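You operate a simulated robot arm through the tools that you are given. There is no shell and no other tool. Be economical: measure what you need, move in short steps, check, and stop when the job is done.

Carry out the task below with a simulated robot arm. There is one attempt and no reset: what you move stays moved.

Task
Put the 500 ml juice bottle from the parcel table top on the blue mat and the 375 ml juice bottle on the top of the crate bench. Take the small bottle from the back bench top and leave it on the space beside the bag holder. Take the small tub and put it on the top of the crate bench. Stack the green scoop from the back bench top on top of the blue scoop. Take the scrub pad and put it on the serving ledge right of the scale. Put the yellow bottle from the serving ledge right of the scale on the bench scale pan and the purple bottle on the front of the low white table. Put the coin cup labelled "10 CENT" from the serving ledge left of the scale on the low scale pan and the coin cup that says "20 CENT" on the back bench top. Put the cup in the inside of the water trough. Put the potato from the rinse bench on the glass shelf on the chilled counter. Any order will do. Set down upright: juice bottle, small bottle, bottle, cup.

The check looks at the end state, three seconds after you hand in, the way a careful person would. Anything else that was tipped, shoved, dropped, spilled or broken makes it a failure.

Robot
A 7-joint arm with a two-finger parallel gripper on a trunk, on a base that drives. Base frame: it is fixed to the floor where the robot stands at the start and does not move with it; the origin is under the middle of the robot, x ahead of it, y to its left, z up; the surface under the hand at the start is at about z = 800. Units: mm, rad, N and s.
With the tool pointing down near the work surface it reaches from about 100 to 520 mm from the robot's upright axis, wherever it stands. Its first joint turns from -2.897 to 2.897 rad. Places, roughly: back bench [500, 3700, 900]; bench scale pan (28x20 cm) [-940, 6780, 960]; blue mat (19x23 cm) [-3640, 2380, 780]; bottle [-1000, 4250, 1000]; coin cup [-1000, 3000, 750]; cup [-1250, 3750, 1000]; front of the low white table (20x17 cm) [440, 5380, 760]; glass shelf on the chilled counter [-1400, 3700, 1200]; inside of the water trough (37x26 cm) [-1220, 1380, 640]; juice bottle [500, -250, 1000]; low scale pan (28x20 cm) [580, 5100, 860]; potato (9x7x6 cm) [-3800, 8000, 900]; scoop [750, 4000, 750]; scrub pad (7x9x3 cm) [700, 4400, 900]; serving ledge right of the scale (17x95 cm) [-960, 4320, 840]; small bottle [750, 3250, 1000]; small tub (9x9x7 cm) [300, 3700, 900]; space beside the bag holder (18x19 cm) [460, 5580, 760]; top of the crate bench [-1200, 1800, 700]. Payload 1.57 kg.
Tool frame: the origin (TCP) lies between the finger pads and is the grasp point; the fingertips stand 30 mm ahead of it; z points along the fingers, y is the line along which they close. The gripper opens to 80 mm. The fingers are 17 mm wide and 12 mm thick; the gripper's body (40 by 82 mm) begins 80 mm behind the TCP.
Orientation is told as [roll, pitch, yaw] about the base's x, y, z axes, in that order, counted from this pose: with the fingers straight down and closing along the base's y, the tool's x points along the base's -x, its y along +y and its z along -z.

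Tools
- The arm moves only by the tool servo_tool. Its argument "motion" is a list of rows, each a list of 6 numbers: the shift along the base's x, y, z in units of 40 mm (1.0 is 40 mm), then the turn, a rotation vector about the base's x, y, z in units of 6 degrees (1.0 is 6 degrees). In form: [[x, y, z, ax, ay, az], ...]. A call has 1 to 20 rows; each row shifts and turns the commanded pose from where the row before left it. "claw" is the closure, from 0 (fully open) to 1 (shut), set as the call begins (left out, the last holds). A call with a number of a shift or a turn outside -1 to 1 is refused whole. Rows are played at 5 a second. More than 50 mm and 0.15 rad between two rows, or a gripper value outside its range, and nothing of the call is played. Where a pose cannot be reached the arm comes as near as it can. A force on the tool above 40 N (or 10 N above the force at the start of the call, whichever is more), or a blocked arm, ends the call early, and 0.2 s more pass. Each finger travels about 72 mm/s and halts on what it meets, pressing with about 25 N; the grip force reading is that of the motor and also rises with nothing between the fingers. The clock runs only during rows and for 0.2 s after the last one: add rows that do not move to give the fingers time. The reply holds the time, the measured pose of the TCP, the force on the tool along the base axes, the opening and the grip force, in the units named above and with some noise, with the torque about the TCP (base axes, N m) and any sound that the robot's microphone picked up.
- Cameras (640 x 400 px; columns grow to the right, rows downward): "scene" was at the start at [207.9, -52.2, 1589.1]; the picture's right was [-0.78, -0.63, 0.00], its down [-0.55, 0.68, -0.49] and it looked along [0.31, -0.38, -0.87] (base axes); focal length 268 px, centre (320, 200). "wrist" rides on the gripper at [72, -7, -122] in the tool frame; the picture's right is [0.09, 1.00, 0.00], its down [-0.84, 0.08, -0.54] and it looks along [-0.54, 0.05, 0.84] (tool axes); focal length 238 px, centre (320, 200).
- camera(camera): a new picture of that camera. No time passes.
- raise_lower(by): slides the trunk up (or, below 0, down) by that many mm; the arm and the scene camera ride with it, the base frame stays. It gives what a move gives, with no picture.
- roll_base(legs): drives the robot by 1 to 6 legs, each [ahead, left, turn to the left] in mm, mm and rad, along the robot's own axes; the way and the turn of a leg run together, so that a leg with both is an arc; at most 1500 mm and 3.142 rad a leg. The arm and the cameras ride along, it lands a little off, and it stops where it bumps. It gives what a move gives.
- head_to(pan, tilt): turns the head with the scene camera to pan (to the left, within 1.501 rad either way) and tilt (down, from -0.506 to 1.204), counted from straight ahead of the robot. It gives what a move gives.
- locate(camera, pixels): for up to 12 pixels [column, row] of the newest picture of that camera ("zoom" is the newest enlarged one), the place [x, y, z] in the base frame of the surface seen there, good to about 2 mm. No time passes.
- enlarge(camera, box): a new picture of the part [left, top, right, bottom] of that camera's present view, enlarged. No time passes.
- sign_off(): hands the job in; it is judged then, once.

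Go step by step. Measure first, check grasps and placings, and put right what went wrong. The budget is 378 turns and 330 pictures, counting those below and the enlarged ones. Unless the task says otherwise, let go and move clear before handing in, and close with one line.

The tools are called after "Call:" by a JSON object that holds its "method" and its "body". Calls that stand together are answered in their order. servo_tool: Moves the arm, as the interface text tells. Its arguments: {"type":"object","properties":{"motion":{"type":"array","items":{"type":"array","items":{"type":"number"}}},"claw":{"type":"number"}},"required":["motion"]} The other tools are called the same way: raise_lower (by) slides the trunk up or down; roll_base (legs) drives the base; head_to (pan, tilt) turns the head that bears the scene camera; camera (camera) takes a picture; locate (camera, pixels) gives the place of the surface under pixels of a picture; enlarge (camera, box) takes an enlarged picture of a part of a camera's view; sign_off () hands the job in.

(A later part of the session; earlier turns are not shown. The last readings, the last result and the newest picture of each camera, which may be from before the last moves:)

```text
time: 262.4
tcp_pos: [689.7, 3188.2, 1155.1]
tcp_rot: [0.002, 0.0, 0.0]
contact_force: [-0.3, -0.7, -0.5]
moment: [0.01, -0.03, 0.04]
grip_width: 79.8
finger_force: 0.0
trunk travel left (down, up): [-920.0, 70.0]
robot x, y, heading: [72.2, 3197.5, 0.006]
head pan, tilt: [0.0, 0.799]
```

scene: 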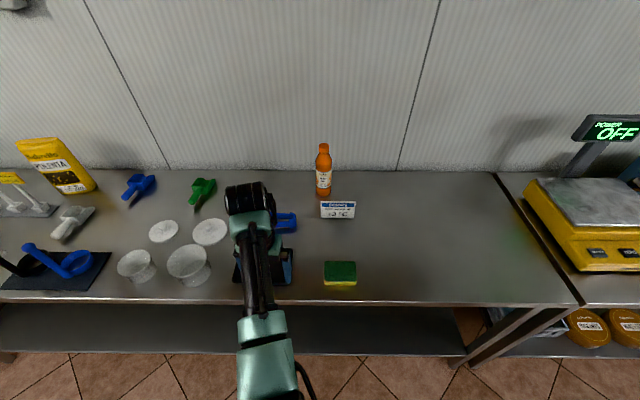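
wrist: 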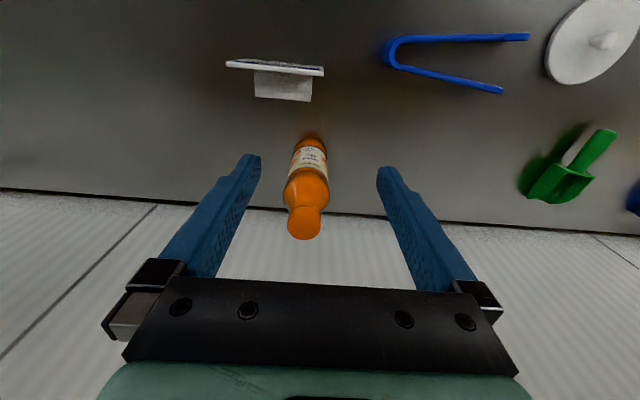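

Call:
{"method": "raise_lower", "body": {"by": -90}}

Call:
{"method": "camera", "body": {"camera": "wrist"}}

Call:
{"method": "raise_lower", "body": {"by": -60}}

Call:
{"method": "servo_tool", "body": {"motion": [[0, 0, 0, 0, 0, 0], [0, 0, 0, 0, 0, 0], [0, 0, 0, 0, 0, 0], [0, 0, 0, 0, 0, 0]], "claw": 1}}

Call:
{"method": "raise_lower", "body": {"by": 200}}

Call:
{"method": "camera", "body": {"camera": "wrist"}}

```text
time: 263.6
tcp_pos: [689.9, 3189.3, 1065.7]
tcp_rot: [0.002, 0.001, -0.001]
contact_force: [-0.9, -0.1, -0.3]
moment: [-0.01, 0.0, 0.0]
grip_width: 80.0
finger_force: 0.0
trunk travel left (down, up): [-830.0, 160.0]
robot x, y, heading: [70.1, 3196.0, 0.014]
head pan, tilt: [0.0, 0.799]
```

```text
228 pictures are left
```

wrist: 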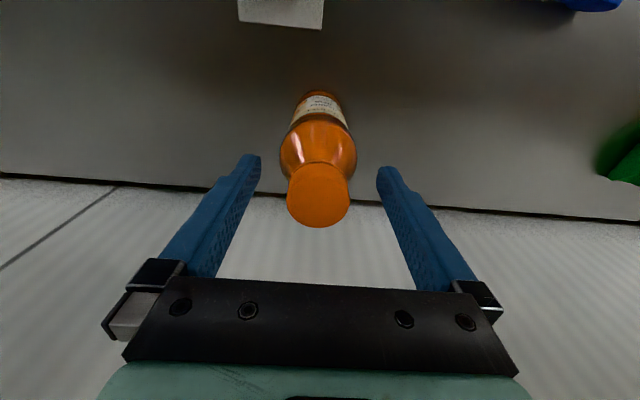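

```text
time: 264.6
tcp_pos: [690.9, 3188.8, 1005.5]
tcp_rot: [0.003, 0.001, 0.0]
contact_force: [-0.5, -0.4, -0.9]
moment: [-0.02, -0.01, 0.05]
grip_width: 80.1
finger_force: 0.1
trunk travel left (down, up): [-770.0, 220.0]
robot x, y, heading: [65.9, 3194.5, 0.01]
head pan, tilt: [0.0, 0.799]
```

```text
time: 265.6
tcp_pos: [690.5, 3189.4, 1004.9]
tcp_rot: [0.001, 0.001, 0.0]
contact_force: [0.0, -1.6, 0.9]
moment: [-0.17, -0.04, -0.01]
grip_width: 61.6
finger_force: 24.8
trunk travel left (down, up): [-770.0, 220.0]
robot x, y, heading: [70.7, 3193.6, 0.012]
head pan, tilt: [0.0, 0.799]
```

```text
time: 267.8
tcp_pos: [691.2, 3188.7, 1204.3]
tcp_rot: [0.003, 0.0, 0.0]
contact_force: [-0.7, 0.2, -6.1]
moment: [0.0, 0.01, 0.01]
grip_width: 61.6
finger_force: 25.1
trunk travel left (down, up): [-970.0, 20.0]
robot x, y, heading: [72.1, 3195.2, 0.005]
head pan, tilt: [0.0, 0.799]
```

```text
227 pictures are left
```

wrist: 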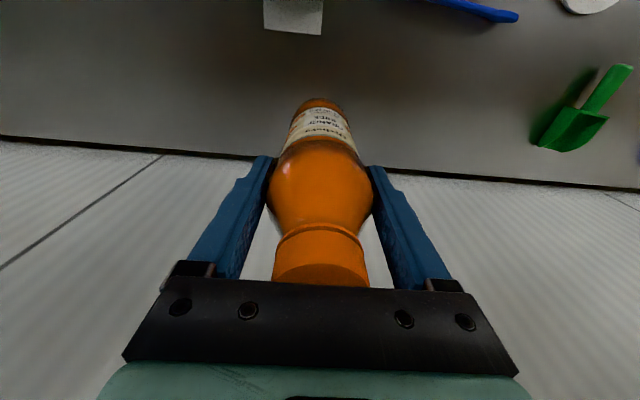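

Call:
{"method": "roll_base", "body": {"legs": [[-400, 0, 0]]}}

Call:
{"method": "servo_tool", "body": {"motion": [[-1, 0, 0, 0, 0, 0], [-1, 0, 0, 0, 0, 0], [-1, 0, 0, 0, 0, 0], [-0.5, 0, 0, 0, 0, 0]]}}

Call:
{"method": "roll_base", "body": {"legs": [[0, 1200, 0], [0, 1165, 0]]}}

Call:
{"method": "camera", "body": {"camera": "scene"}}

```text
time: 270.3
tcp_pos: [293.5, 3186.7, 1204.4]
tcp_rot: [0.001, 0.004, 0.002]
contact_force: [0.0, -0.4, -5.1]
moment: [0.02, 0.04, -0.02]
grip_width: 61.1
finger_force: 24.5
trunk travel left (down, up): [-970.0, 20.0]
robot x, y, heading: [-326.3, 3192.8, 0.015]
head pan, tilt: [0.0, 0.799]
```

```text
time: 271.3
tcp_pos: [157.0, 3186.7, 1207.0]
tcp_rot: [0.003, -0.004, 0.005]
contact_force: [-0.1, -0.4, -5.5]
moment: [0.0, 0.02, 0.01]
grip_width: 61.5
finger_force: 24.8
out of reach, approached as far as the arm can: row 4
trunk travel left (down, up): [-970.0, 20.0]
robot x, y, heading: [-326.7, 3190.7, 0.008]
head pan, tilt: [0.0, 0.799]
```

```text
time: 282.8
tcp_pos: [85.2, 5547.5, 1206.7]
tcp_rot: [0.003, -0.006, 0.029]
contact_force: [-0.7, -0.5, -5.9]
moment: [0.02, 0.06, -0.01]
grip_width: 61.3
finger_force: 25.0
trunk travel left (down, up): [-970.0, 20.0]
robot x, y, heading: [-401.4, 5541.3, 0.035]
head pan, tilt: [0.0, 0.799]
```

```text
226 pictures are left
```

scene: 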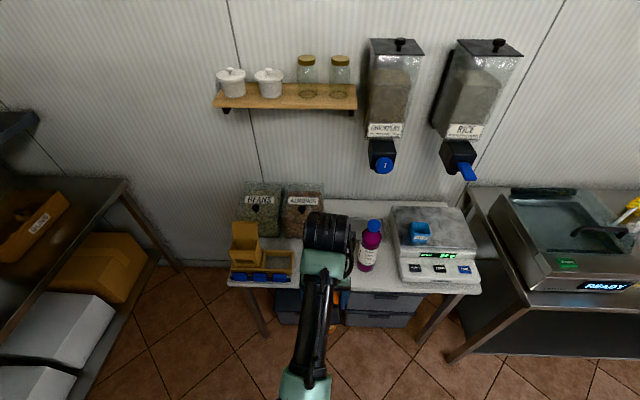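

Call:
{"method": "locate", "body": {"camera": "scene", "pixels": [[293, 280], [290, 255], [296, 236], [360, 250], [300, 270], [380, 245], [367, 265], [300, 245], [300, 262]]}}

Call:
{"method": "enlarge", "body": {"camera": "scene", "box": [220, 170, 400, 300]}}

```text
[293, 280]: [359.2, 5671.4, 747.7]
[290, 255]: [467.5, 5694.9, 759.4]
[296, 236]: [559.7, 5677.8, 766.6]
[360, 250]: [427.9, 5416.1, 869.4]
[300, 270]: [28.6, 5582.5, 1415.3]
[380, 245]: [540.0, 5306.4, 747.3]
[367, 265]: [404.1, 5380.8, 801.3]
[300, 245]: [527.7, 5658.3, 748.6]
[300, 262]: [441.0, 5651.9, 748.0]
```

```text
3.08 times, centred on (310, 235) of scene
```

zoom: 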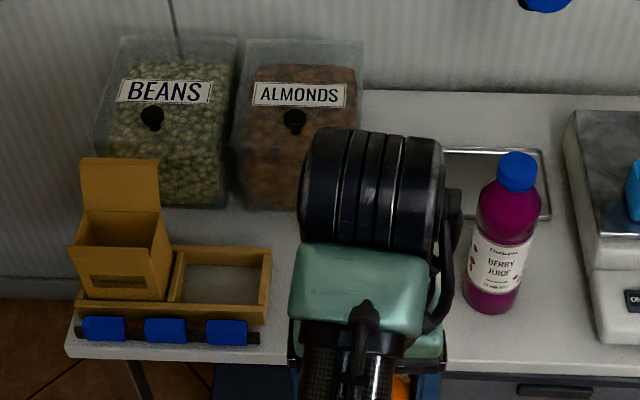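

Call:
{"method": "raise_lower", "body": {"by": -255}}

Call:
{"method": "roll_base", "body": {"legs": [[365, 6, -0.03]]}}

Call:
{"method": "camera", "body": {"camera": "wrist"}}

Call:
{"method": "camera", "body": {"camera": "scene"}}

```text
time: 285.4
tcp_pos: [85.3, 5548.7, 951.7]
tcp_rot: [0.003, -0.005, 0.028]
contact_force: [0.7, -0.6, -5.5]
moment: [0.0, 0.01, 0.01]
grip_width: 61.2
finger_force: 25.6
trunk travel left (down, up): [-715.0, 275.0]
robot x, y, heading: [-395.4, 5539.7, 0.038]
head pan, tilt: [0.0, 0.799]
```

```text
time: 287.8
tcp_pos: [456.6, 5550.6, 951.4]
tcp_rot: [0.004, -0.002, 0.002]
contact_force: [0.0, -0.7, -5.3]
moment: [0.0, 0.03, 0.04]
grip_width: 61.5
finger_force: 24.7
trunk travel left (down, up): [-715.0, 275.0]
robot x, y, heading: [-25.5, 5554.2, 0.009]
head pan, tilt: [0.0, 0.799]
```

```text
224 pictures are left
```

wrist: 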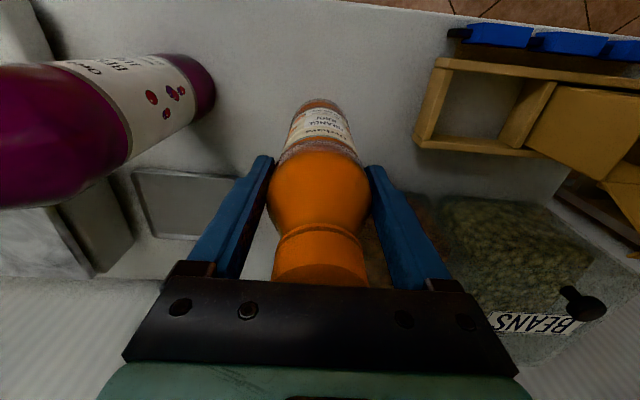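

```text
223 pictures are left
```

scene: 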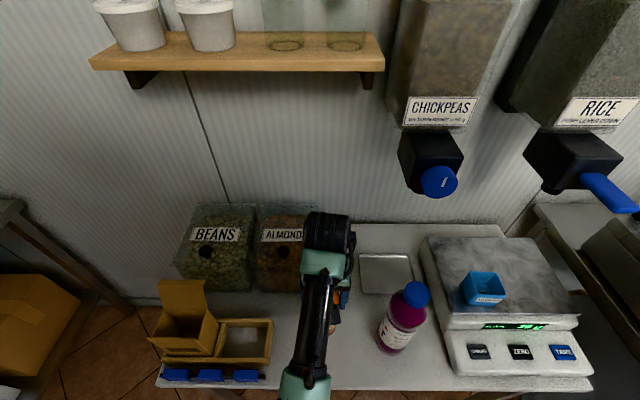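

Call:
{"method": "servo_tool", "body": {"motion": [[-0.25, 0.38, 0, 0, 0, 0], [0, 0, -0.7, 0, 0, 0], [0, 0, -0.5, 0, 0, 0], [0, 0, -0.1, 0, 0, 0], [0, 0, 0, 0, 0, 0]]}}

Call:
{"method": "servo_tool", "body": {"motion": [[0, 0, -0.08, 0, 0, 0], [0, 0, -0.06, 0, 0, 0], [0, 0, 0, 0, 0, 0]]}}

```text
time: 289.0
tcp_pos: [446.2, 5565.5, 898.9]
tcp_rot: [0.004, -0.003, 0.003]
contact_force: [0.4, -0.4, -6.0]
moment: [0.02, 0.0, 0.01]
grip_width: 61.4
finger_force: 25.2
trunk travel left (down, up): [-715.0, 275.0]
robot x, y, heading: [-25.1, 5550.5, 0.007]
head pan, tilt: [0.0, 0.799]
```

```text
time: 289.8
tcp_pos: [445.4, 5565.8, 894.4]
tcp_rot: [0.003, -0.007, 0.001]
contact_force: [-1.8, -1.1, 5.7]
moment: [-0.17, 0.5, 0.01]
grip_width: 61.6
finger_force: 24.8
trunk travel left (down, up): [-715.0, 275.0]
robot x, y, heading: [-28.0, 5554.1, 0.005]
head pan, tilt: [0.0, 0.799]
```

Call:
{"method": "servo_tool", "body": {"motion": [[0, 0, 0, 0, 0, 0], [0, 0, 0, 0, 0, 0], [0, 0, 0, 0, 0, 0]], "claw": 0}}

Call:
{"method": "raise_lower", "body": {"by": 120}}

Call:
{"method": "roll_base", "body": {"legs": [[-300, 0, 0]]}}

Call:
{"method": "camera", "body": {"camera": "scene"}}

```text
time: 290.6
tcp_pos: [445.5, 5566.4, 894.2]
tcp_rot: [0.003, -0.005, 0.003]
contact_force: [0.0, -0.1, 0.6]
moment: [0.0, 0.01, 0.0]
grip_width: 80.0
finger_force: 0.0
trunk travel left (down, up): [-715.0, 275.0]
robot x, y, heading: [-27.8, 5553.0, 0.01]
head pan, tilt: [0.0, 0.799]
```

```text
time: 292.1
tcp_pos: [445.6, 5565.7, 1014.6]
tcp_rot: [0.002, -0.005, 0.001]
contact_force: [-0.1, 0.7, 0.1]
moment: [-0.02, 0.0, 0.01]
grip_width: 80.2
finger_force: 0.2
trunk travel left (down, up): [-835.0, 155.0]
robot x, y, heading: [-27.7, 5554.5, 0.002]
head pan, tilt: [0.0, 0.799]
```

```text
time: 294.1
tcp_pos: [145.0, 5562.5, 1015.3]
tcp_rot: [0.004, -0.005, 0.001]
contact_force: [0.3, 0.1, 0.5]
moment: [0.03, 0.01, 0.03]
grip_width: 79.9
finger_force: 0.1
trunk travel left (down, up): [-835.0, 155.0]
robot x, y, heading: [-327.5, 5553.5, 0.008]
head pan, tilt: [0.0, 0.799]
```

```text
222 pictures are left
```

scene: 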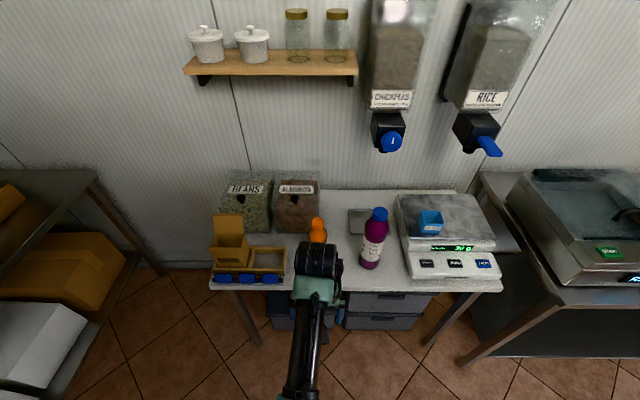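

Small bottle placed. Next the green scoop on the back bench.

Call:
{"method": "raise_lower", "body": {"by": 140}}

Call:
{"method": "roll_base", "body": {"legs": [[0, -900, 0], [0, -900, 0]]}}

Call:
{"method": "head_to", "body": {"pan": 0, "tilt": 0.75}}

Call:
{"method": "camera", "body": {"camera": "scene"}}

```text
time: 295.8
tcp_pos: [144.3, 5563.1, 1154.7]
tcp_rot: [0.004, -0.006, 0.002]
contact_force: [-0.1, 0.2, 0.7]
moment: [0.0, 0.05, 0.0]
grip_width: 79.8
finger_force: 0.1
trunk travel left (down, up): [-975.0, 15.0]
robot x, y, heading: [-326.8, 5551.6, 0.006]
head pan, tilt: [0.0, 0.799]
```

```text
time: 305.0
tcp_pos: [182.0, 3755.4, 1155.5]
tcp_rot: [0.003, -0.007, 0.025]
contact_force: [-0.2, 0.0, -0.9]
moment: [0.01, -0.03, 0.04]
grip_width: 79.9
finger_force: 0.0
trunk travel left (down, up): [-975.0, 15.0]
robot x, y, heading: [-292.1, 3734.1, 0.033]
head pan, tilt: [0.0, 0.799]
```

```text
time: 305.6
tcp_pos: [182.2, 3754.4, 1155.1]
tcp_rot: [0.004, -0.006, 0.025]
contact_force: [0.4, -0.5, -0.3]
moment: [-0.03, -0.02, -0.04]
grip_width: 80.0
finger_force: 0.0
trunk travel left (down, up): [-975.0, 15.0]
robot x, y, heading: [-292.4, 3733.7, 0.035]
head pan, tilt: [0.0, 0.75]
```

```text
221 pictures are left
```

scene: 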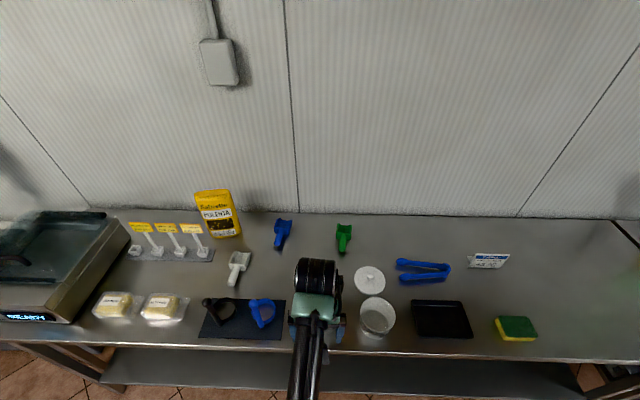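

Call:
{"method": "roll_base", "body": {"legs": [[340, -60, -0.02]]}}

Call:
{"method": "camera", "body": {"camera": "wrist"}}

Call:
{"method": "enlarge", "body": {"camera": "wrist", "box": [260, 120, 480, 270]}}

```text
time: 307.8
tcp_pos: [518.6, 3691.8, 1154.5]
tcp_rot: [0.003, -0.006, 0.003]
contact_force: [0.0, 0.1, 0.6]
moment: [-0.02, -0.01, -0.01]
grip_width: 79.9
finger_force: 0.0
trunk travel left (down, up): [-975.0, 15.0]
robot x, y, heading: [45.8, 3678.2, 0.009]
head pan, tilt: [0.0, 0.75]
```

```text
220 pictures are left
```

wrist: 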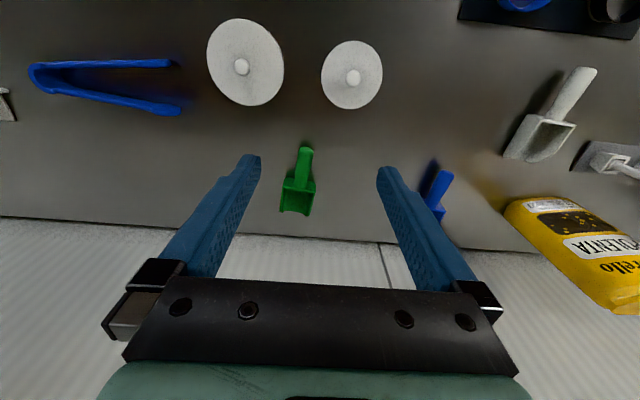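

```text
2.67 times, centred on (370, 195) of wrist
```

zoom: 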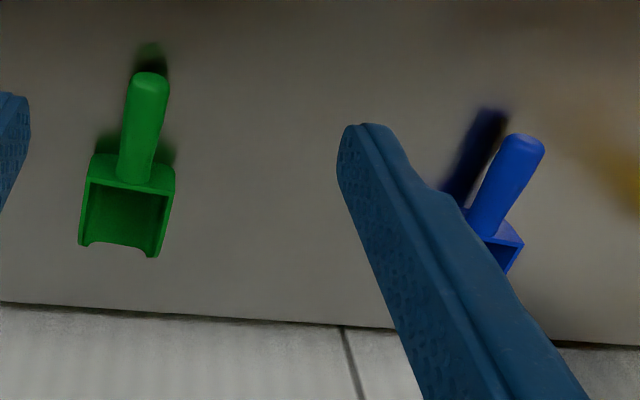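

Call:
{"method": "servo_tool", "body": {"motion": [[0.5, 1, 0, 0, 0, 0], [0.5, 1, 0, 0, 0, 0], [0, 1, 0, 0, 0, 0], [0, 0, 0, 0, 0, 0]]}}

Call:
{"method": "camera", "body": {"camera": "wrist"}}

Call:
{"method": "enlarge", "body": {"camera": "wrist", "box": [200, 80, 320, 200]}}

Call:
{"method": "locate", "body": {"camera": "zoom", "pixels": [[300, 200], [250, 150], [350, 150], [300, 100]]}}

Call:
{"method": "enlarge", "body": {"camera": "wrist", "box": [340, 80, 460, 200]}}

```text
time: 308.8
tcp_pos: [559.8, 3809.2, 1155.3]
tcp_rot: [0.003, -0.007, 0.003]
contact_force: [0.5, -0.8, 0.7]
moment: [-0.05, 0.0, 0.01]
grip_width: 80.1
finger_force: 0.1
trunk travel left (down, up): [-975.0, 15.0]
robot x, y, heading: [45.6, 3680.4, 0.012]
head pan, tilt: [0.0, 0.75]
```

```text
218 pictures are left
```

wrist: 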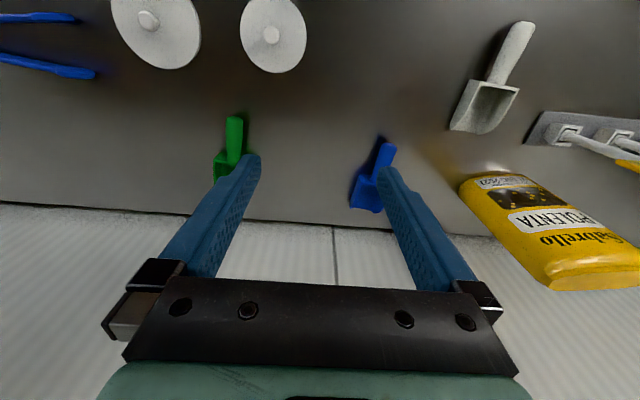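

```text
3.33 times, centred on (260, 140) of wrist
```

zoom: 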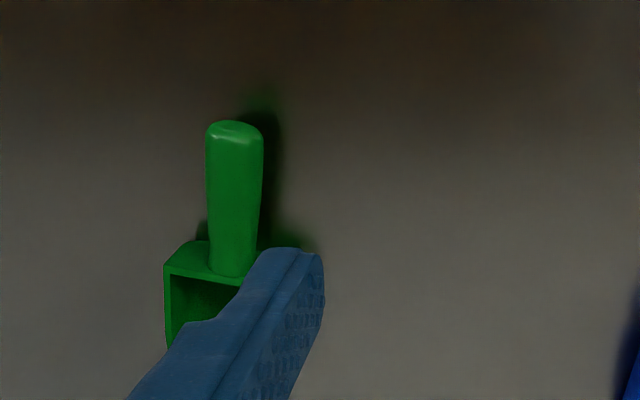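

```text
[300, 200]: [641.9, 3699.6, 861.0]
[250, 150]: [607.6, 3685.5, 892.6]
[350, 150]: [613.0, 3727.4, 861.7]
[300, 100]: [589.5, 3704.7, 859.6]
```

```text
3.33 times, centred on (400, 140) of wrist
```

zoom: 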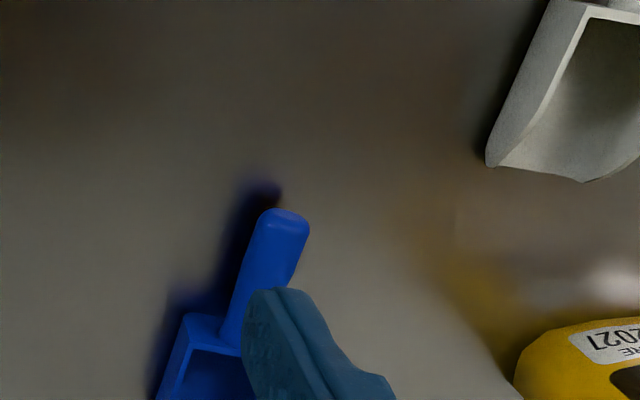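

Call:
{"method": "head_to", "body": {"pan": 0.1, "tilt": 0.85}}

Call:
{"method": "camera", "body": {"camera": "scene"}}

```text
time: 309.5
tcp_pos: [558.3, 3810.0, 1154.6]
tcp_rot: [0.005, -0.005, 0.004]
contact_force: [0.1, 0.0, 0.5]
moment: [-0.02, -0.02, 0.03]
grip_width: 79.9
finger_force: 0.0
trunk travel left (down, up): [-975.0, 15.0]
robot x, y, heading: [44.3, 3682.2, 0.014]
head pan, tilt: [0.099, 0.85]
```

```text
215 pictures are left
```

scene: 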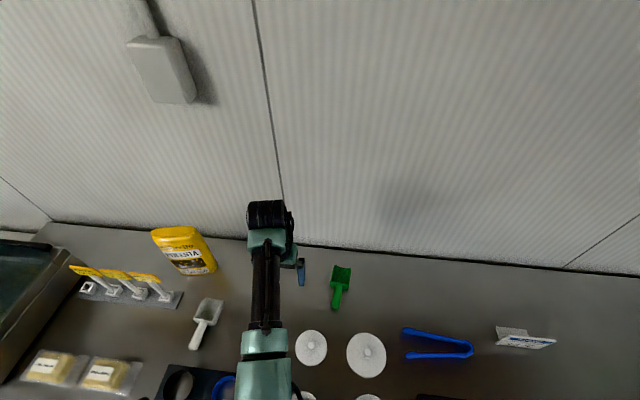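

Call:
{"method": "servo_tool", "body": {"motion": [[0, -1, 0, 0, 0, 0], [0, -1, 0, 0, 0, 0], [0, -1, 0, 0, 0, 0], [0, -1, 0, 0, 0, 0], [0, -1, 0, 0, 0, 0]]}}

Call:
{"method": "enlarge", "body": {"camera": "scene", "box": [230, 245, 370, 325]}}

Call:
{"method": "enlarge", "body": {"camera": "scene", "box": [310, 250, 370, 320]}}

Call:
{"method": "enlarge", "body": {"camera": "scene", "box": [240, 250, 300, 320]}}

```text
time: 310.7
tcp_pos: [558.9, 3608.9, 1154.7]
tcp_rot: [0.001, -0.005, 0.003]
contact_force: [-0.3, 0.7, 1.2]
moment: [-0.02, -0.02, 0.02]
grip_width: 80.0
finger_force: 0.1
trunk travel left (down, up): [-975.0, 15.0]
robot x, y, heading: [48.8, 3684.0, 0.009]
head pan, tilt: [0.099, 0.85]
```

```text
4.57 times, centred on (300, 285) of scene
```

zoom: 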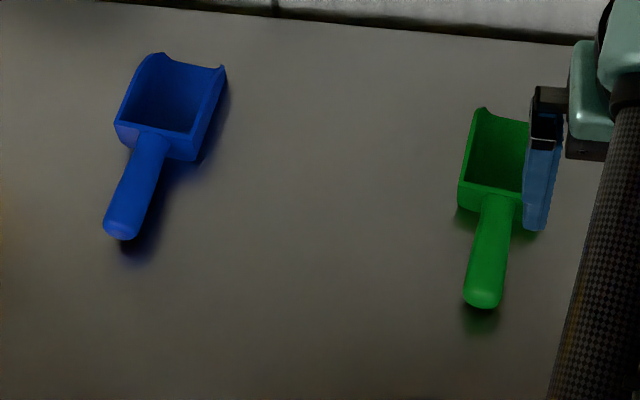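

```text
5.71 times, centred on (340, 285) of scene
```

zoom: 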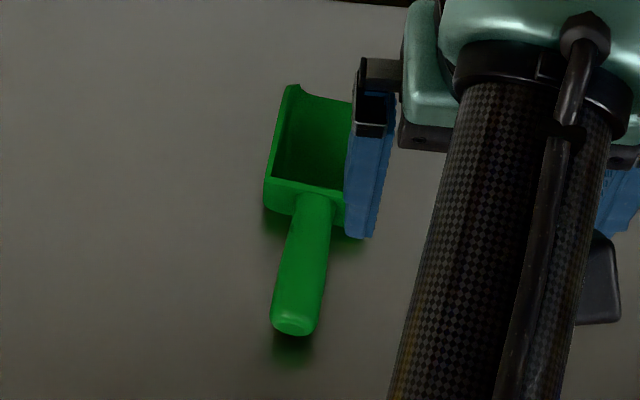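

```text
5.71 times, centred on (270, 285) of scene
```

zoom: 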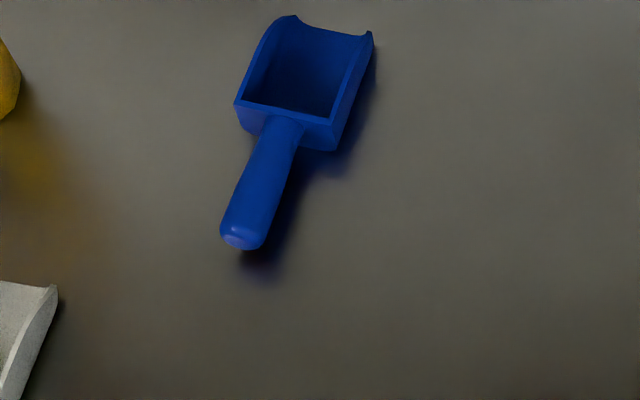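

Call:
{"method": "locate", "body": {"camera": "zoom", "pixels": [[238, 103], [332, 121], [290, 18], [368, 36], [300, 70], [286, 116], [283, 128], [262, 180], [245, 225], [250, 115], [325, 140], [300, 95]]}}

Call:
{"method": "enlarge", "body": {"camera": "scene", "box": [310, 250, 370, 320]}}

Call:
{"method": "locate", "body": {"camera": "zoom", "pixels": [[267, 181], [292, 88], [345, 105], [310, 140], [315, 193], [315, 205], [305, 260], [293, 310], [280, 195], [300, 187], [275, 140], [340, 215]]}}

```text
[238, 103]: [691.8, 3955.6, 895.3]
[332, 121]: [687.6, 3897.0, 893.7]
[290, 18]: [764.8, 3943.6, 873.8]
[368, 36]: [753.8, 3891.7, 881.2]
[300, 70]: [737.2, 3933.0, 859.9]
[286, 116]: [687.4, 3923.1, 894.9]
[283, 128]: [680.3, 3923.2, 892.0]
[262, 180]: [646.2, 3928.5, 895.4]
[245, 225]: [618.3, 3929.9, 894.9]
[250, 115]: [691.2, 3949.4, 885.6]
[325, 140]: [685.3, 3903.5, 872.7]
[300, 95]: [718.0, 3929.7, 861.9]
```

```text
5.71 times, centred on (340, 285) of scene
```

zoom: 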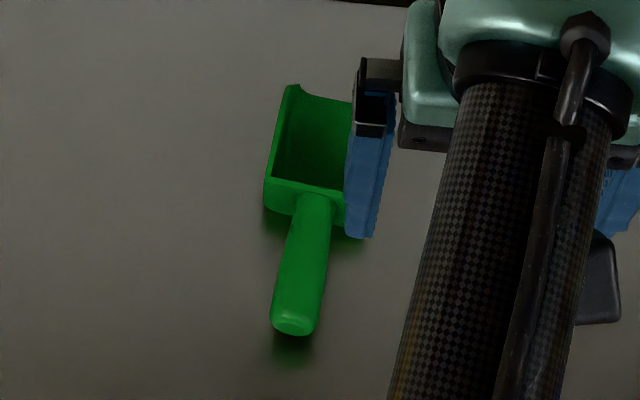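

```text
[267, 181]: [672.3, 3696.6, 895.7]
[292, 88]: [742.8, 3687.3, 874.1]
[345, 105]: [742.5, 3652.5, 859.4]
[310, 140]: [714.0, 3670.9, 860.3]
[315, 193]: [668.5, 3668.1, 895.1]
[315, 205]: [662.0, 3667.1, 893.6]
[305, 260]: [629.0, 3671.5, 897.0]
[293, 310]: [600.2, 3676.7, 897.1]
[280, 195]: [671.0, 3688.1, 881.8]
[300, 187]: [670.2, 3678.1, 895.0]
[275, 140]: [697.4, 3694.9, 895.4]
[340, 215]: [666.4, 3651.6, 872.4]
```

Both scoops point the same way (≈-0.12 rad), rim z≈895; blue is offset from green by about (19,256). I'll grip the green handle near its root at (650,3669).

Call:
{"method": "servo_tool", "body": {"motion": [[0.8, 0.5, 0, 0, 0, -0.65], [0.8, 0.5, 0, 0, 0, -0.62], [0.67, 0.5, 0, 0, 0, 0], [0, 0, 0, 0, 0, 0]]}}

Call:
{"method": "raise_lower", "body": {"by": -150}}

Call:
{"method": "camera", "body": {"camera": "wrist"}}

```text
time: 311.7
tcp_pos: [648.4, 3670.1, 1155.9]
tcp_rot: [0.003, -0.006, -0.13]
contact_force: [-0.3, 0.1, -0.7]
moment: [-0.02, 0.02, -0.03]
grip_width: 80.0
finger_force: 0.1
trunk travel left (down, up): [-975.0, 15.0]
robot x, y, heading: [47.9, 3684.2, 0.009]
head pan, tilt: [0.099, 0.85]
```

```text
time: 313.4
tcp_pos: [650.4, 3668.9, 1005.4]
tcp_rot: [0.002, -0.006, -0.13]
contact_force: [1.8, 0.2, 0.8]
moment: [0.01, -0.02, 0.0]
grip_width: 80.0
finger_force: 0.1
trunk travel left (down, up): [-825.0, 165.0]
robot x, y, heading: [49.4, 3682.5, 0.007]
head pan, tilt: [0.099, 0.85]
```

```text
210 pictures are left
```

wrist: 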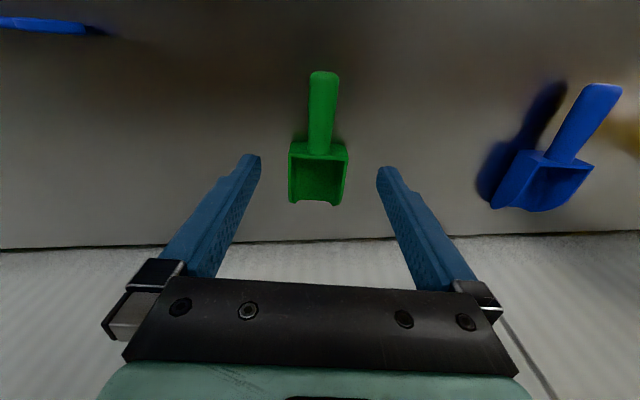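

Call:
{"method": "enlarge", "body": {"camera": "wrist", "box": [270, 60, 370, 210]}}

Call:
{"method": "locate", "body": {"camera": "wrist", "pixels": [[324, 75], [320, 145], [291, 143], [347, 146], [312, 110], [335, 110], [320, 165], [318, 152]]}}

Call:
{"method": "locate", "body": {"camera": "wrist", "pixels": [[603, 88], [562, 158], [526, 153], [591, 167], [575, 120], [598, 124], [550, 180], [547, 160]]}}

Call:
{"method": "enlarge", "body": {"camera": "wrist", "box": [480, 70, 630, 220]}}

```text
2.67 times, centred on (320, 135) of wrist
```

zoom: 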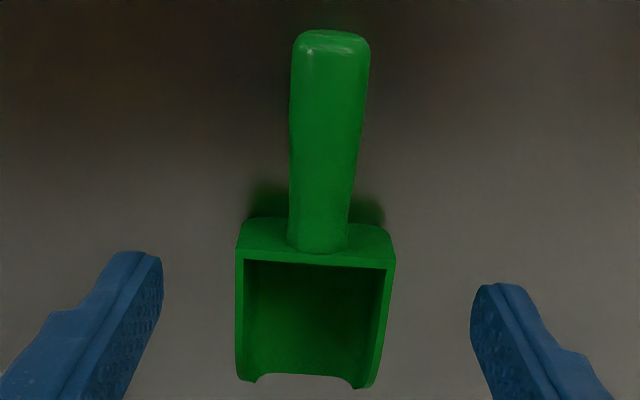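

```text
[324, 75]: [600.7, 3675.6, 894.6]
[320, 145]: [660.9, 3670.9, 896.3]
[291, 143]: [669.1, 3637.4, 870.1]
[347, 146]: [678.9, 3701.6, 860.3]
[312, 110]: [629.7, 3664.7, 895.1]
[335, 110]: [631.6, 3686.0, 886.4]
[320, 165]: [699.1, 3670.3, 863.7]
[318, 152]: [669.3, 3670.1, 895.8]
```

```text
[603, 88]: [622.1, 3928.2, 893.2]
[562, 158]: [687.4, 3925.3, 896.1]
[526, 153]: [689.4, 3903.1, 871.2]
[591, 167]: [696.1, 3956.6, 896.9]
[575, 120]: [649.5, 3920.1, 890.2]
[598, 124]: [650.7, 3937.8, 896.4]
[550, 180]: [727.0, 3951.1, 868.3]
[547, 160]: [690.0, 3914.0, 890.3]
```

```text
2.67 times, centred on (555, 145) of wrist
```

zoom: 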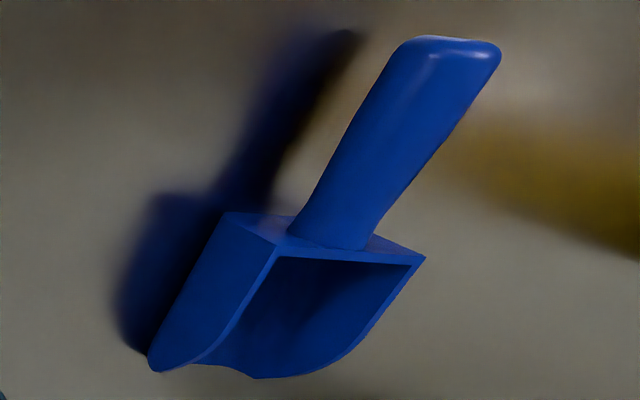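

Call:
{"method": "locate", "body": {"camera": "zoom", "pixels": [[279, 255], [420, 260], [450, 60], [335, 235], [345, 140], [430, 155], [165, 365], [385, 140], [350, 256], [300, 254]]}}

Call:
{"method": "enlarge", "body": {"camera": "wrist", "box": [245, 70, 395, 220]}}

Call:
{"method": "locate", "body": {"camera": "zoom", "pixels": [[241, 227], [392, 242], [330, 18], [318, 215], [293, 120], [362, 120], [250, 350], [328, 120], [345, 239], [270, 231]]}}

```text
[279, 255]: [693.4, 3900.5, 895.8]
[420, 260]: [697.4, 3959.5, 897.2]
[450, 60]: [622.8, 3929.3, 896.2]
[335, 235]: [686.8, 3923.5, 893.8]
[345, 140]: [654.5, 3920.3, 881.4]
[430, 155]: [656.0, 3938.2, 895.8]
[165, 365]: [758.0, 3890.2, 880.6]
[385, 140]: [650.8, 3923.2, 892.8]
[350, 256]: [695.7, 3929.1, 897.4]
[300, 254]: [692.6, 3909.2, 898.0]
```

```text
2.67 times, centred on (320, 145) of wrist
```

zoom: 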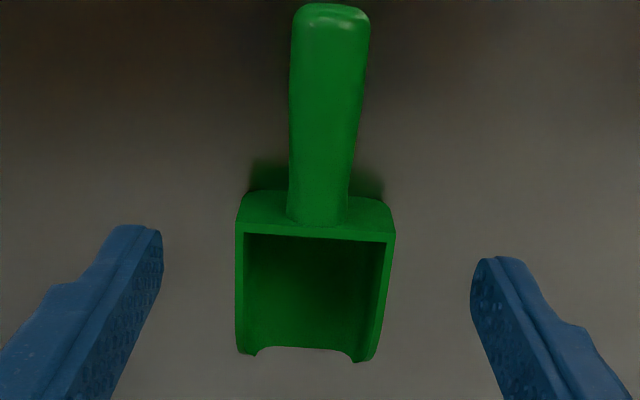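

```text
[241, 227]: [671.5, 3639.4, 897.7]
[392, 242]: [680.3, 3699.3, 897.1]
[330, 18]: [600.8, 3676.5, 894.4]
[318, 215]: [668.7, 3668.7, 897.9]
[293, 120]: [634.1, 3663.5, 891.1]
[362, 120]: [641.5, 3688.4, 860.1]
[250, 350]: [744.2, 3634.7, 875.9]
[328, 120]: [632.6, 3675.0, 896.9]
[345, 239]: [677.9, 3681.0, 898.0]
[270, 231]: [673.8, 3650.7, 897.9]
```

Call:
{"method": "servo_tool", "body": {"motion": [[0, 0.05, 0, 0, 0, 0], [0, 0, 0, 0, 0, 0]]}}

Call:
{"method": "raise_lower", "body": {"by": -112}}

Call:
{"method": "camera", "body": {"camera": "wrist"}}

```text
time: 314.0
tcp_pos: [650.5, 3673.0, 1004.7]
tcp_rot: [0.003, -0.006, -0.127]
contact_force: [0.7, 0.3, -0.2]
moment: [0.03, 0.01, -0.02]
grip_width: 80.2
finger_force: 0.0
trunk travel left (down, up): [-825.0, 165.0]
robot x, y, heading: [45.4, 3678.6, 0.011]
head pan, tilt: [0.099, 0.85]
```

```text
time: 315.5
tcp_pos: [648.8, 3671.6, 894.0]
tcp_rot: [0.004, -0.005, -0.129]
contact_force: [0.2, 0.0, 0.0]
moment: [0.02, 0.02, -0.02]
grip_width: 80.1
finger_force: 0.0
trunk travel left (down, up): [-713.0, 277.0]
robot x, y, heading: [45.8, 3680.8, 0.013]
head pan, tilt: [0.099, 0.85]
```

```text
206 pictures are left
```

wrist: 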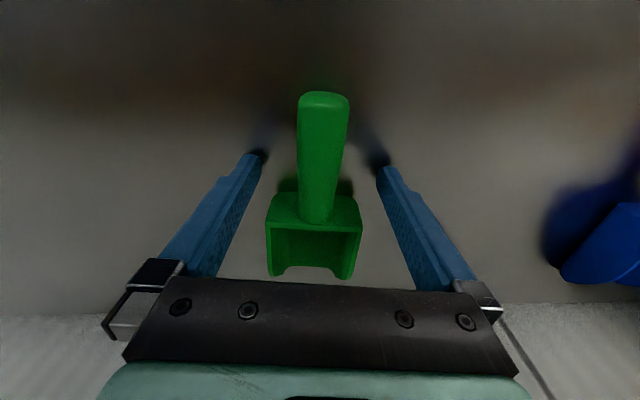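

Call:
{"method": "servo_tool", "body": {"motion": [[0, 0, 0, 0, 0, 0], [0, 0, 0, 0, 0, 0], [0, 0, 0, 0, 0, 0], [0, 0, 0, 0, 0, 0], [0, 0, 0, 0, 0, 0]], "claw": 1}}

Call:
{"method": "raise_lower", "body": {"by": 90}}

Call:
{"method": "camera", "body": {"camera": "wrist"}}

```text
time: 316.7
tcp_pos: [648.5, 3673.0, 893.6]
tcp_rot: [0.003, -0.005, -0.13]
contact_force: [-0.3, -0.9, 0.5]
moment: [0.0, 0.02, 0.01]
grip_width: 24.1
finger_force: 25.1
trunk travel left (down, up): [-713.0, 277.0]
robot x, y, heading: [43.9, 3683.4, 0.007]
head pan, tilt: [0.099, 0.85]
```

```text
time: 317.9
tcp_pos: [649.7, 3672.3, 982.4]
tcp_rot: [0.005, -0.006, -0.129]
contact_force: [0.3, 1.3, -1.1]
moment: [0.01, 0.05, -0.02]
grip_width: 23.7
finger_force: 24.5
trunk travel left (down, up): [-803.0, 187.0]
robot x, y, heading: [46.8, 3682.0, 0.003]
head pan, tilt: [0.099, 0.85]
```

```text
205 pictures are left
```

wrist: 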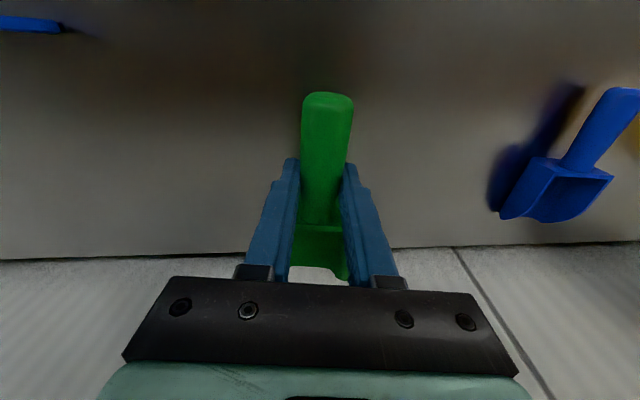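

Call:
{"method": "locate", "body": {"camera": "wrist", "pixels": [[327, 100], [325, 150], [305, 225], [330, 228], [300, 265], [340, 272], [607, 95], [566, 170]]}}

Call:
{"method": "roll_base", "body": {"legs": [[20, 257, 0]]}}

Call:
{"method": "camera", "body": {"camera": "wrist"}}

Call:
{"method": "head_to", "body": {"pan": 0.15, "tilt": 0.85}}

Call:
{"method": "camera", "body": {"camera": "scene"}}

```text
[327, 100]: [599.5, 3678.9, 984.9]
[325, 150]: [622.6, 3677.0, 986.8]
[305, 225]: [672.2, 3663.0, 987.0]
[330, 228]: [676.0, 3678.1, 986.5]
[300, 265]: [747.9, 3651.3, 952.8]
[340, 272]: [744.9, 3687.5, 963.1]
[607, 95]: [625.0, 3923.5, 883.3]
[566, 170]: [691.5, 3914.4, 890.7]
```

```text
time: 319.8
tcp_pos: [667.6, 3927.6, 982.2]
tcp_rot: [0.002, -0.005, -0.131]
contact_force: [-0.1, -0.4, -1.4]
moment: [0.01, 0.01, -0.01]
grip_width: 23.9
finger_force: 25.4
trunk travel left (down, up): [-803.0, 187.0]
robot x, y, heading: [63.4, 3936.1, 0.016]
head pan, tilt: [0.099, 0.85]
```

```text
204 pictures are left
```

wrist: 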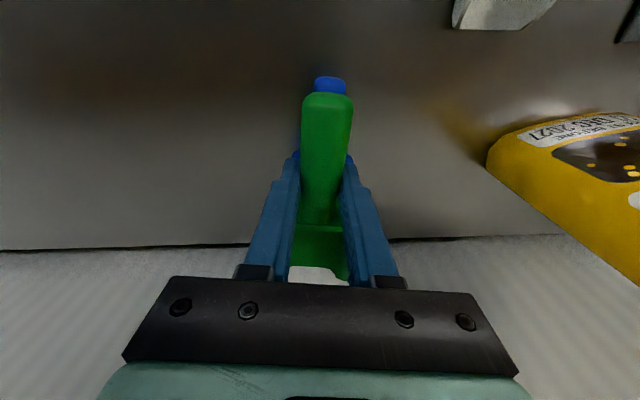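

```text
time: 320.4
tcp_pos: [666.7, 3926.2, 982.7]
tcp_rot: [0.002, -0.006, -0.131]
contact_force: [-0.2, 0.2, -0.2]
moment: [0.02, 0.03, 0.0]
grip_width: 24.0
finger_force: 25.6
trunk travel left (down, up): [-803.0, 187.0]
robot x, y, heading: [64.1, 3937.8, 0.012]
head pan, tilt: [0.15, 0.85]
```

```text
203 pictures are left
```

scene: 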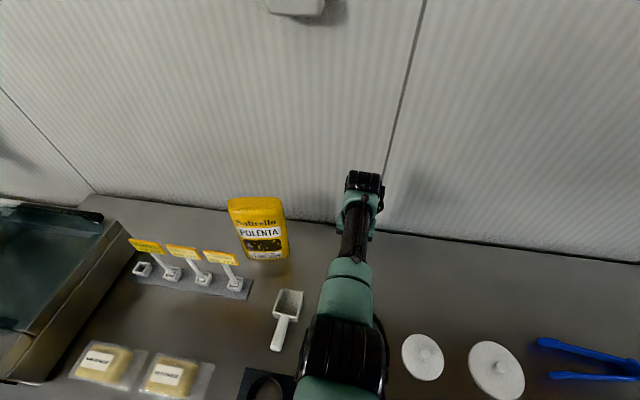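

Call:
{"method": "servo_tool", "body": {"motion": [[0.13, 0.1, 0, 0, 0, 0.15], [0, 0, -0.5, 0, 0, 0], [0, 0, -0.5, 0, 0, 0], [0, 0, 0, 0, 0, 0]]}}

Call:
{"method": "camera", "body": {"camera": "wrist"}}

```text
time: 321.4
tcp_pos: [667.0, 3929.6, 944.6]
tcp_rot: [0.003, -0.007, -0.115]
contact_force: [0.0, -0.4, -0.3]
moment: [0.04, 0.07, -0.02]
grip_width: 23.9
finger_force: 24.9
out of reach, approached as far as the arm can: row 3
trunk travel left (down, up): [-803.0, 187.0]
robot x, y, heading: [58.5, 3934.5, 0.009]
head pan, tilt: [0.15, 0.85]
```

```text
202 pictures are left
```

wrist: 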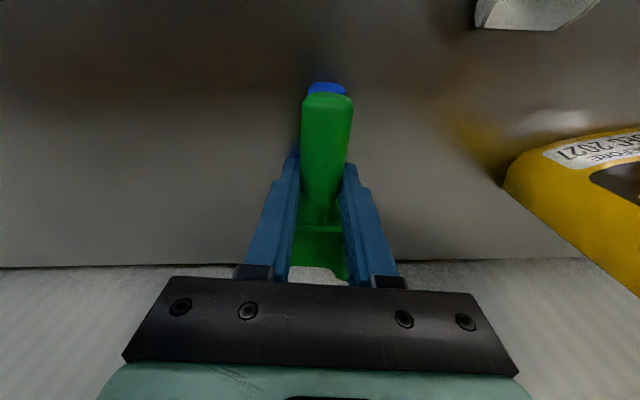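

Call:
{"method": "roll_base", "body": {"legs": [[8, 0, 0]]}}

Call:
{"method": "servo_tool", "body": {"motion": [[0, 0, 0, 0, 0, 0]]}}

Call:
{"method": "camera", "body": {"camera": "wrist"}}

Call:
{"method": "locate", "body": {"camera": "wrist", "pixels": [[327, 100], [327, 86], [300, 265]]}}

```text
time: 322.1
tcp_pos: [675.7, 3930.7, 946.2]
tcp_rot: [0.003, -0.004, -0.116]
contact_force: [-0.6, 0.1, -0.9]
moment: [-0.02, 0.02, 0.01]
grip_width: 23.6
finger_force: 25.3
trunk travel left (down, up): [-803.0, 187.0]
robot x, y, heading: [71.7, 3935.0, 0.009]
head pan, tilt: [0.15, 0.85]
```

```text
time: 322.5
tcp_pos: [674.8, 3930.4, 945.1]
tcp_rot: [0.003, -0.005, -0.115]
contact_force: [0.4, 0.4, -0.4]
moment: [-0.01, 0.01, -0.01]
grip_width: 24.0
finger_force: 24.7
trunk travel left (down, up): [-803.0, 187.0]
robot x, y, heading: [69.6, 3933.9, 0.008]
head pan, tilt: [0.15, 0.85]
```

```text
201 pictures are left
```

wrist: 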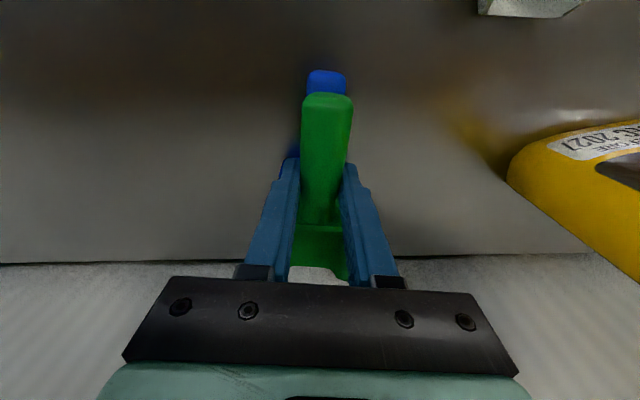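

```text
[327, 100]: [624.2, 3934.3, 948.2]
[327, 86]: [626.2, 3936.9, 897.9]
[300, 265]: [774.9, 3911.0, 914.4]
```

Call:
{"method": "raise_lower", "body": {"by": -9}}

Call:
{"method": "raise_lower", "body": {"by": -3}}

Call:
{"method": "raise_lower", "body": {"by": -2}}

```text
time: 323.1
tcp_pos: [674.3, 3930.5, 935.3]
tcp_rot: [0.004, -0.005, -0.115]
contact_force: [0.7, -0.5, -1.4]
moment: [0.03, 0.03, -0.02]
grip_width: 24.1
finger_force: 24.2
trunk travel left (down, up): [-794.0, 196.0]
robot x, y, heading: [70.4, 3935.9, 0.01]
head pan, tilt: [0.15, 0.85]
```

```text
time: 323.6
tcp_pos: [676.4, 3929.7, 930.9]
tcp_rot: [0.003, -0.006, -0.115]
contact_force: [0.3, -0.4, -1.0]
moment: [0.0, 0.01, -0.02]
grip_width: 23.6
finger_force: 24.8
trunk travel left (down, up): [-791.0, 199.0]
robot x, y, heading: [71.6, 3936.1, 0.01]
head pan, tilt: [0.15, 0.85]
```

```text
time: 324.2
tcp_pos: [675.3, 3931.2, 929.7]
tcp_rot: [0.004, -0.004, -0.113]
contact_force: [0.3, 0.4, 1.4]
moment: [0.01, -0.06, 0.01]
grip_width: 23.8
finger_force: 25.5
trunk travel left (down, up): [-789.0, 201.0]
robot x, y, heading: [73.0, 3933.8, 0.011]
head pan, tilt: [0.15, 0.85]
```

Call:
{"method": "raise_lower", "body": {"by": -1}}

Call:
{"method": "camera", "body": {"camera": "wrist"}}

```text
time: 324.7
tcp_pos: [676.2, 3930.0, 930.1]
tcp_rot: [0.004, -0.005, -0.116]
contact_force: [-0.4, -0.4, 7.1]
moment: [0.01, -0.13, 0.01]
grip_width: 23.8
finger_force: 24.5
trunk travel left (down, up): [-788.0, 202.0]
robot x, y, heading: [71.0, 3932.7, 0.011]
head pan, tilt: [0.15, 0.85]
```

```text
200 pictures are left
```

wrist: 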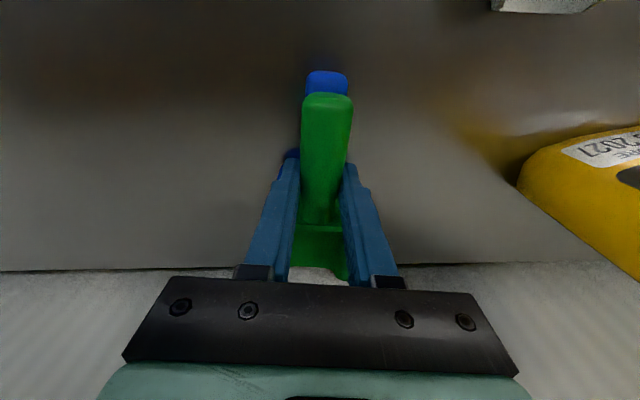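

Call:
{"method": "servo_tool", "body": {"motion": [[0, 0, 0, 0, 0, 0], [0, 0, 0, 0, 0, 0], [0, 0, 0, 0, 0, 0], [0, 0, 0, 0, 0, 0]], "claw": 0.3}}

Call:
{"method": "camera", "body": {"camera": "wrist"}}

```text
time: 325.7
tcp_pos: [675.6, 3931.0, 929.3]
tcp_rot: [0.003, -0.006, -0.115]
contact_force: [-0.5, -0.3, -0.1]
moment: [-0.01, -0.04, -0.01]
grip_width: 56.1
finger_force: 0.1
trunk travel left (down, up): [-788.0, 202.0]
robot x, y, heading: [73.3, 3933.2, 0.011]
head pan, tilt: [0.15, 0.85]
```

```text
199 pictures are left
```

wrist: 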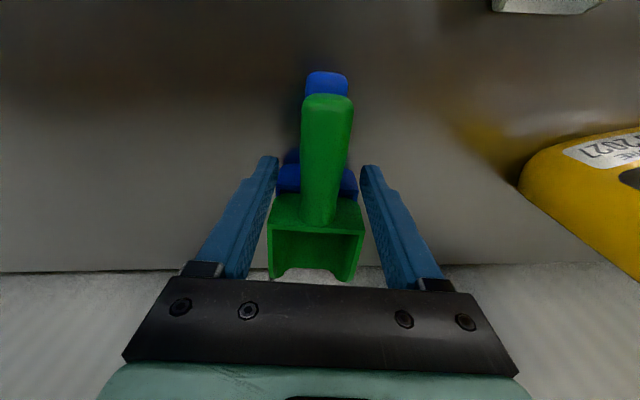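

Scoop sits on the blue one. Raise and check.

Call:
{"method": "raise_lower", "body": {"by": 190}}

Call:
{"method": "camera", "body": {"camera": "wrist"}}

Call:
{"method": "roll_base", "body": {"legs": [[-350, 0, 0]]}}

Call:
{"method": "head_to", "body": {"pan": 0, "tilt": 0.8}}

Call:
{"method": "camera", "body": {"camera": "scene"}}

```text
time: 327.8
tcp_pos: [676.6, 3929.6, 1119.8]
tcp_rot: [0.002, -0.006, -0.114]
contact_force: [0.1, 0.7, -0.5]
moment: [0.0, -0.03, 0.0]
grip_width: 56.0
finger_force: 0.0
trunk travel left (down, up): [-978.0, 12.0]
robot x, y, heading: [72.8, 3933.3, 0.011]
head pan, tilt: [0.15, 0.85]
```

```text
198 pictures are left
```

wrist: 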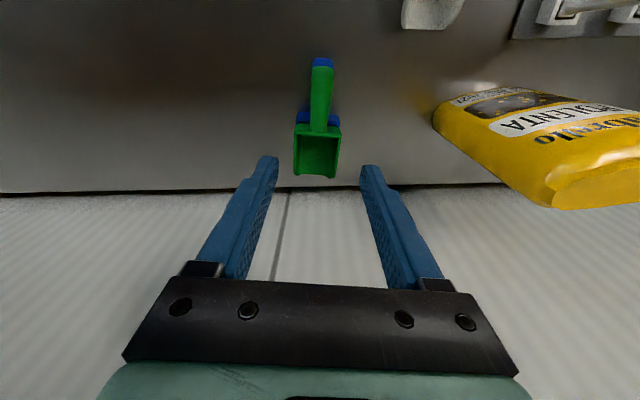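

```text
time: 330.0
tcp_pos: [332.9, 3923.6, 1119.0]
tcp_rot: [0.003, -0.003, -0.121]
contact_force: [0.7, -0.4, -0.2]
moment: [0.0, 0.02, 0.01]
grip_width: 55.9
finger_force: 0.0
trunk travel left (down, up): [-978.0, 12.0]
robot x, y, heading: [-271.7, 3931.9, 0.005]
head pan, tilt: [0.15, 0.85]
```

```text
time: 330.7
tcp_pos: [332.2, 3923.6, 1119.6]
tcp_rot: [0.004, -0.005, -0.118]
contact_force: [-0.8, -0.5, 1.1]
moment: [0.01, 0.01, 0.04]
grip_width: 55.9
finger_force: 0.1
trunk travel left (down, up): [-978.0, 12.0]
robot x, y, heading: [-269.3, 3931.7, 0.005]
head pan, tilt: [0.0, 0.799]
```

```text
197 pictures are left
```

scene: 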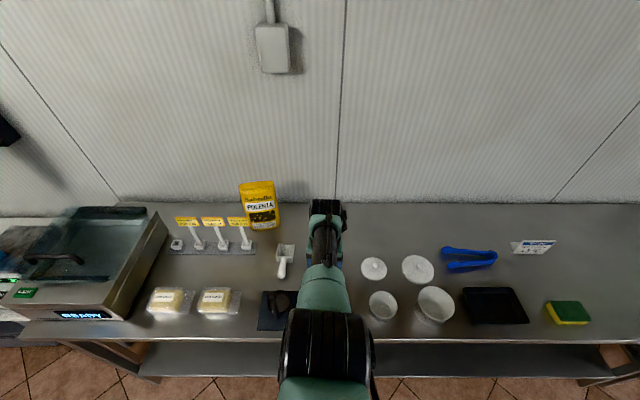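

Stack looks good. Now the small tub at (326,3721): look from above.

Call:
{"method": "roll_base", "body": {"legs": [[0, -205, 0]]}}

Call:
{"method": "servo_tool", "body": {"motion": [[-1, 0, 0, 0, 0, 0.6], [-0.6, 0, 0, 0, 0, 0.5]], "claw": 0}}

Call:
{"method": "camera", "body": {"camera": "wrist"}}

```text
time: 332.3
tcp_pos: [333.6, 3717.9, 1118.2]
tcp_rot: [0.002, -0.006, -0.12]
contact_force: [-0.2, 0.5, -0.3]
moment: [0.02, 0.0, 0.03]
grip_width: 55.7
finger_force: 0.0
trunk travel left (down, up): [-978.0, 12.0]
robot x, y, heading: [-272.1, 3725.3, 0.004]
head pan, tilt: [0.0, 0.799]
```

```text
time: 332.9
tcp_pos: [269.8, 3716.7, 1119.2]
tcp_rot: [0.003, -0.004, -0.006]
contact_force: [-0.3, -1.2, 0.5]
moment: [0.0, 0.01, 0.02]
grip_width: 80.0
finger_force: 0.0
trunk travel left (down, up): [-978.0, 12.0]
robot x, y, heading: [-273.9, 3726.3, 0.003]
head pan, tilt: [0.0, 0.799]
```

```text
196 pictures are left
```

wrist: 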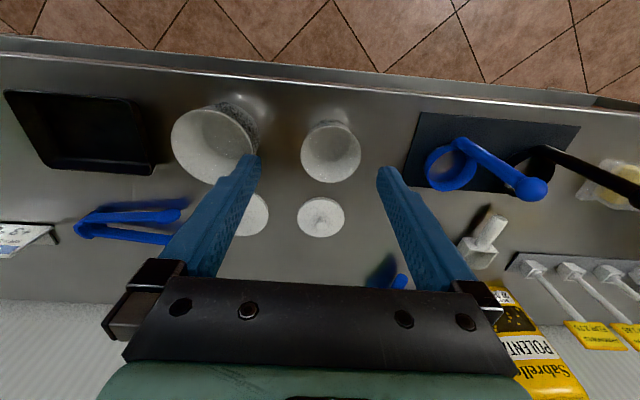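

Call:
{"method": "enlarge", "body": {"camera": "wrist", "box": [280, 110, 380, 200]}}

Call:
{"method": "locate", "body": {"camera": "zoom", "pixels": [[140, 200], [508, 205], [325, 75], [325, 345], [325, 210], [200, 50], [450, 50], [320, 20]]}}

```text
4.44 times, centred on (330, 155) of wrist
```

zoom: 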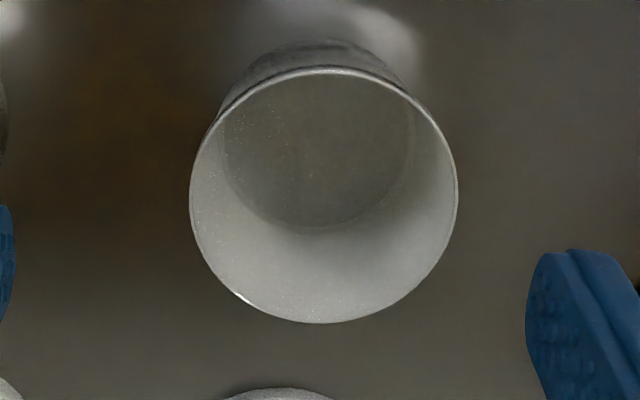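

```text
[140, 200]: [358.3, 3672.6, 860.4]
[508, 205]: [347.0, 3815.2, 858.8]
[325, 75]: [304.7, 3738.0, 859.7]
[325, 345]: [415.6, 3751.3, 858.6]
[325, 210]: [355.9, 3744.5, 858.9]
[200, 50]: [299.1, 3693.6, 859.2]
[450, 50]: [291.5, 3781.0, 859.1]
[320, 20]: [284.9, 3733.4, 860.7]
```

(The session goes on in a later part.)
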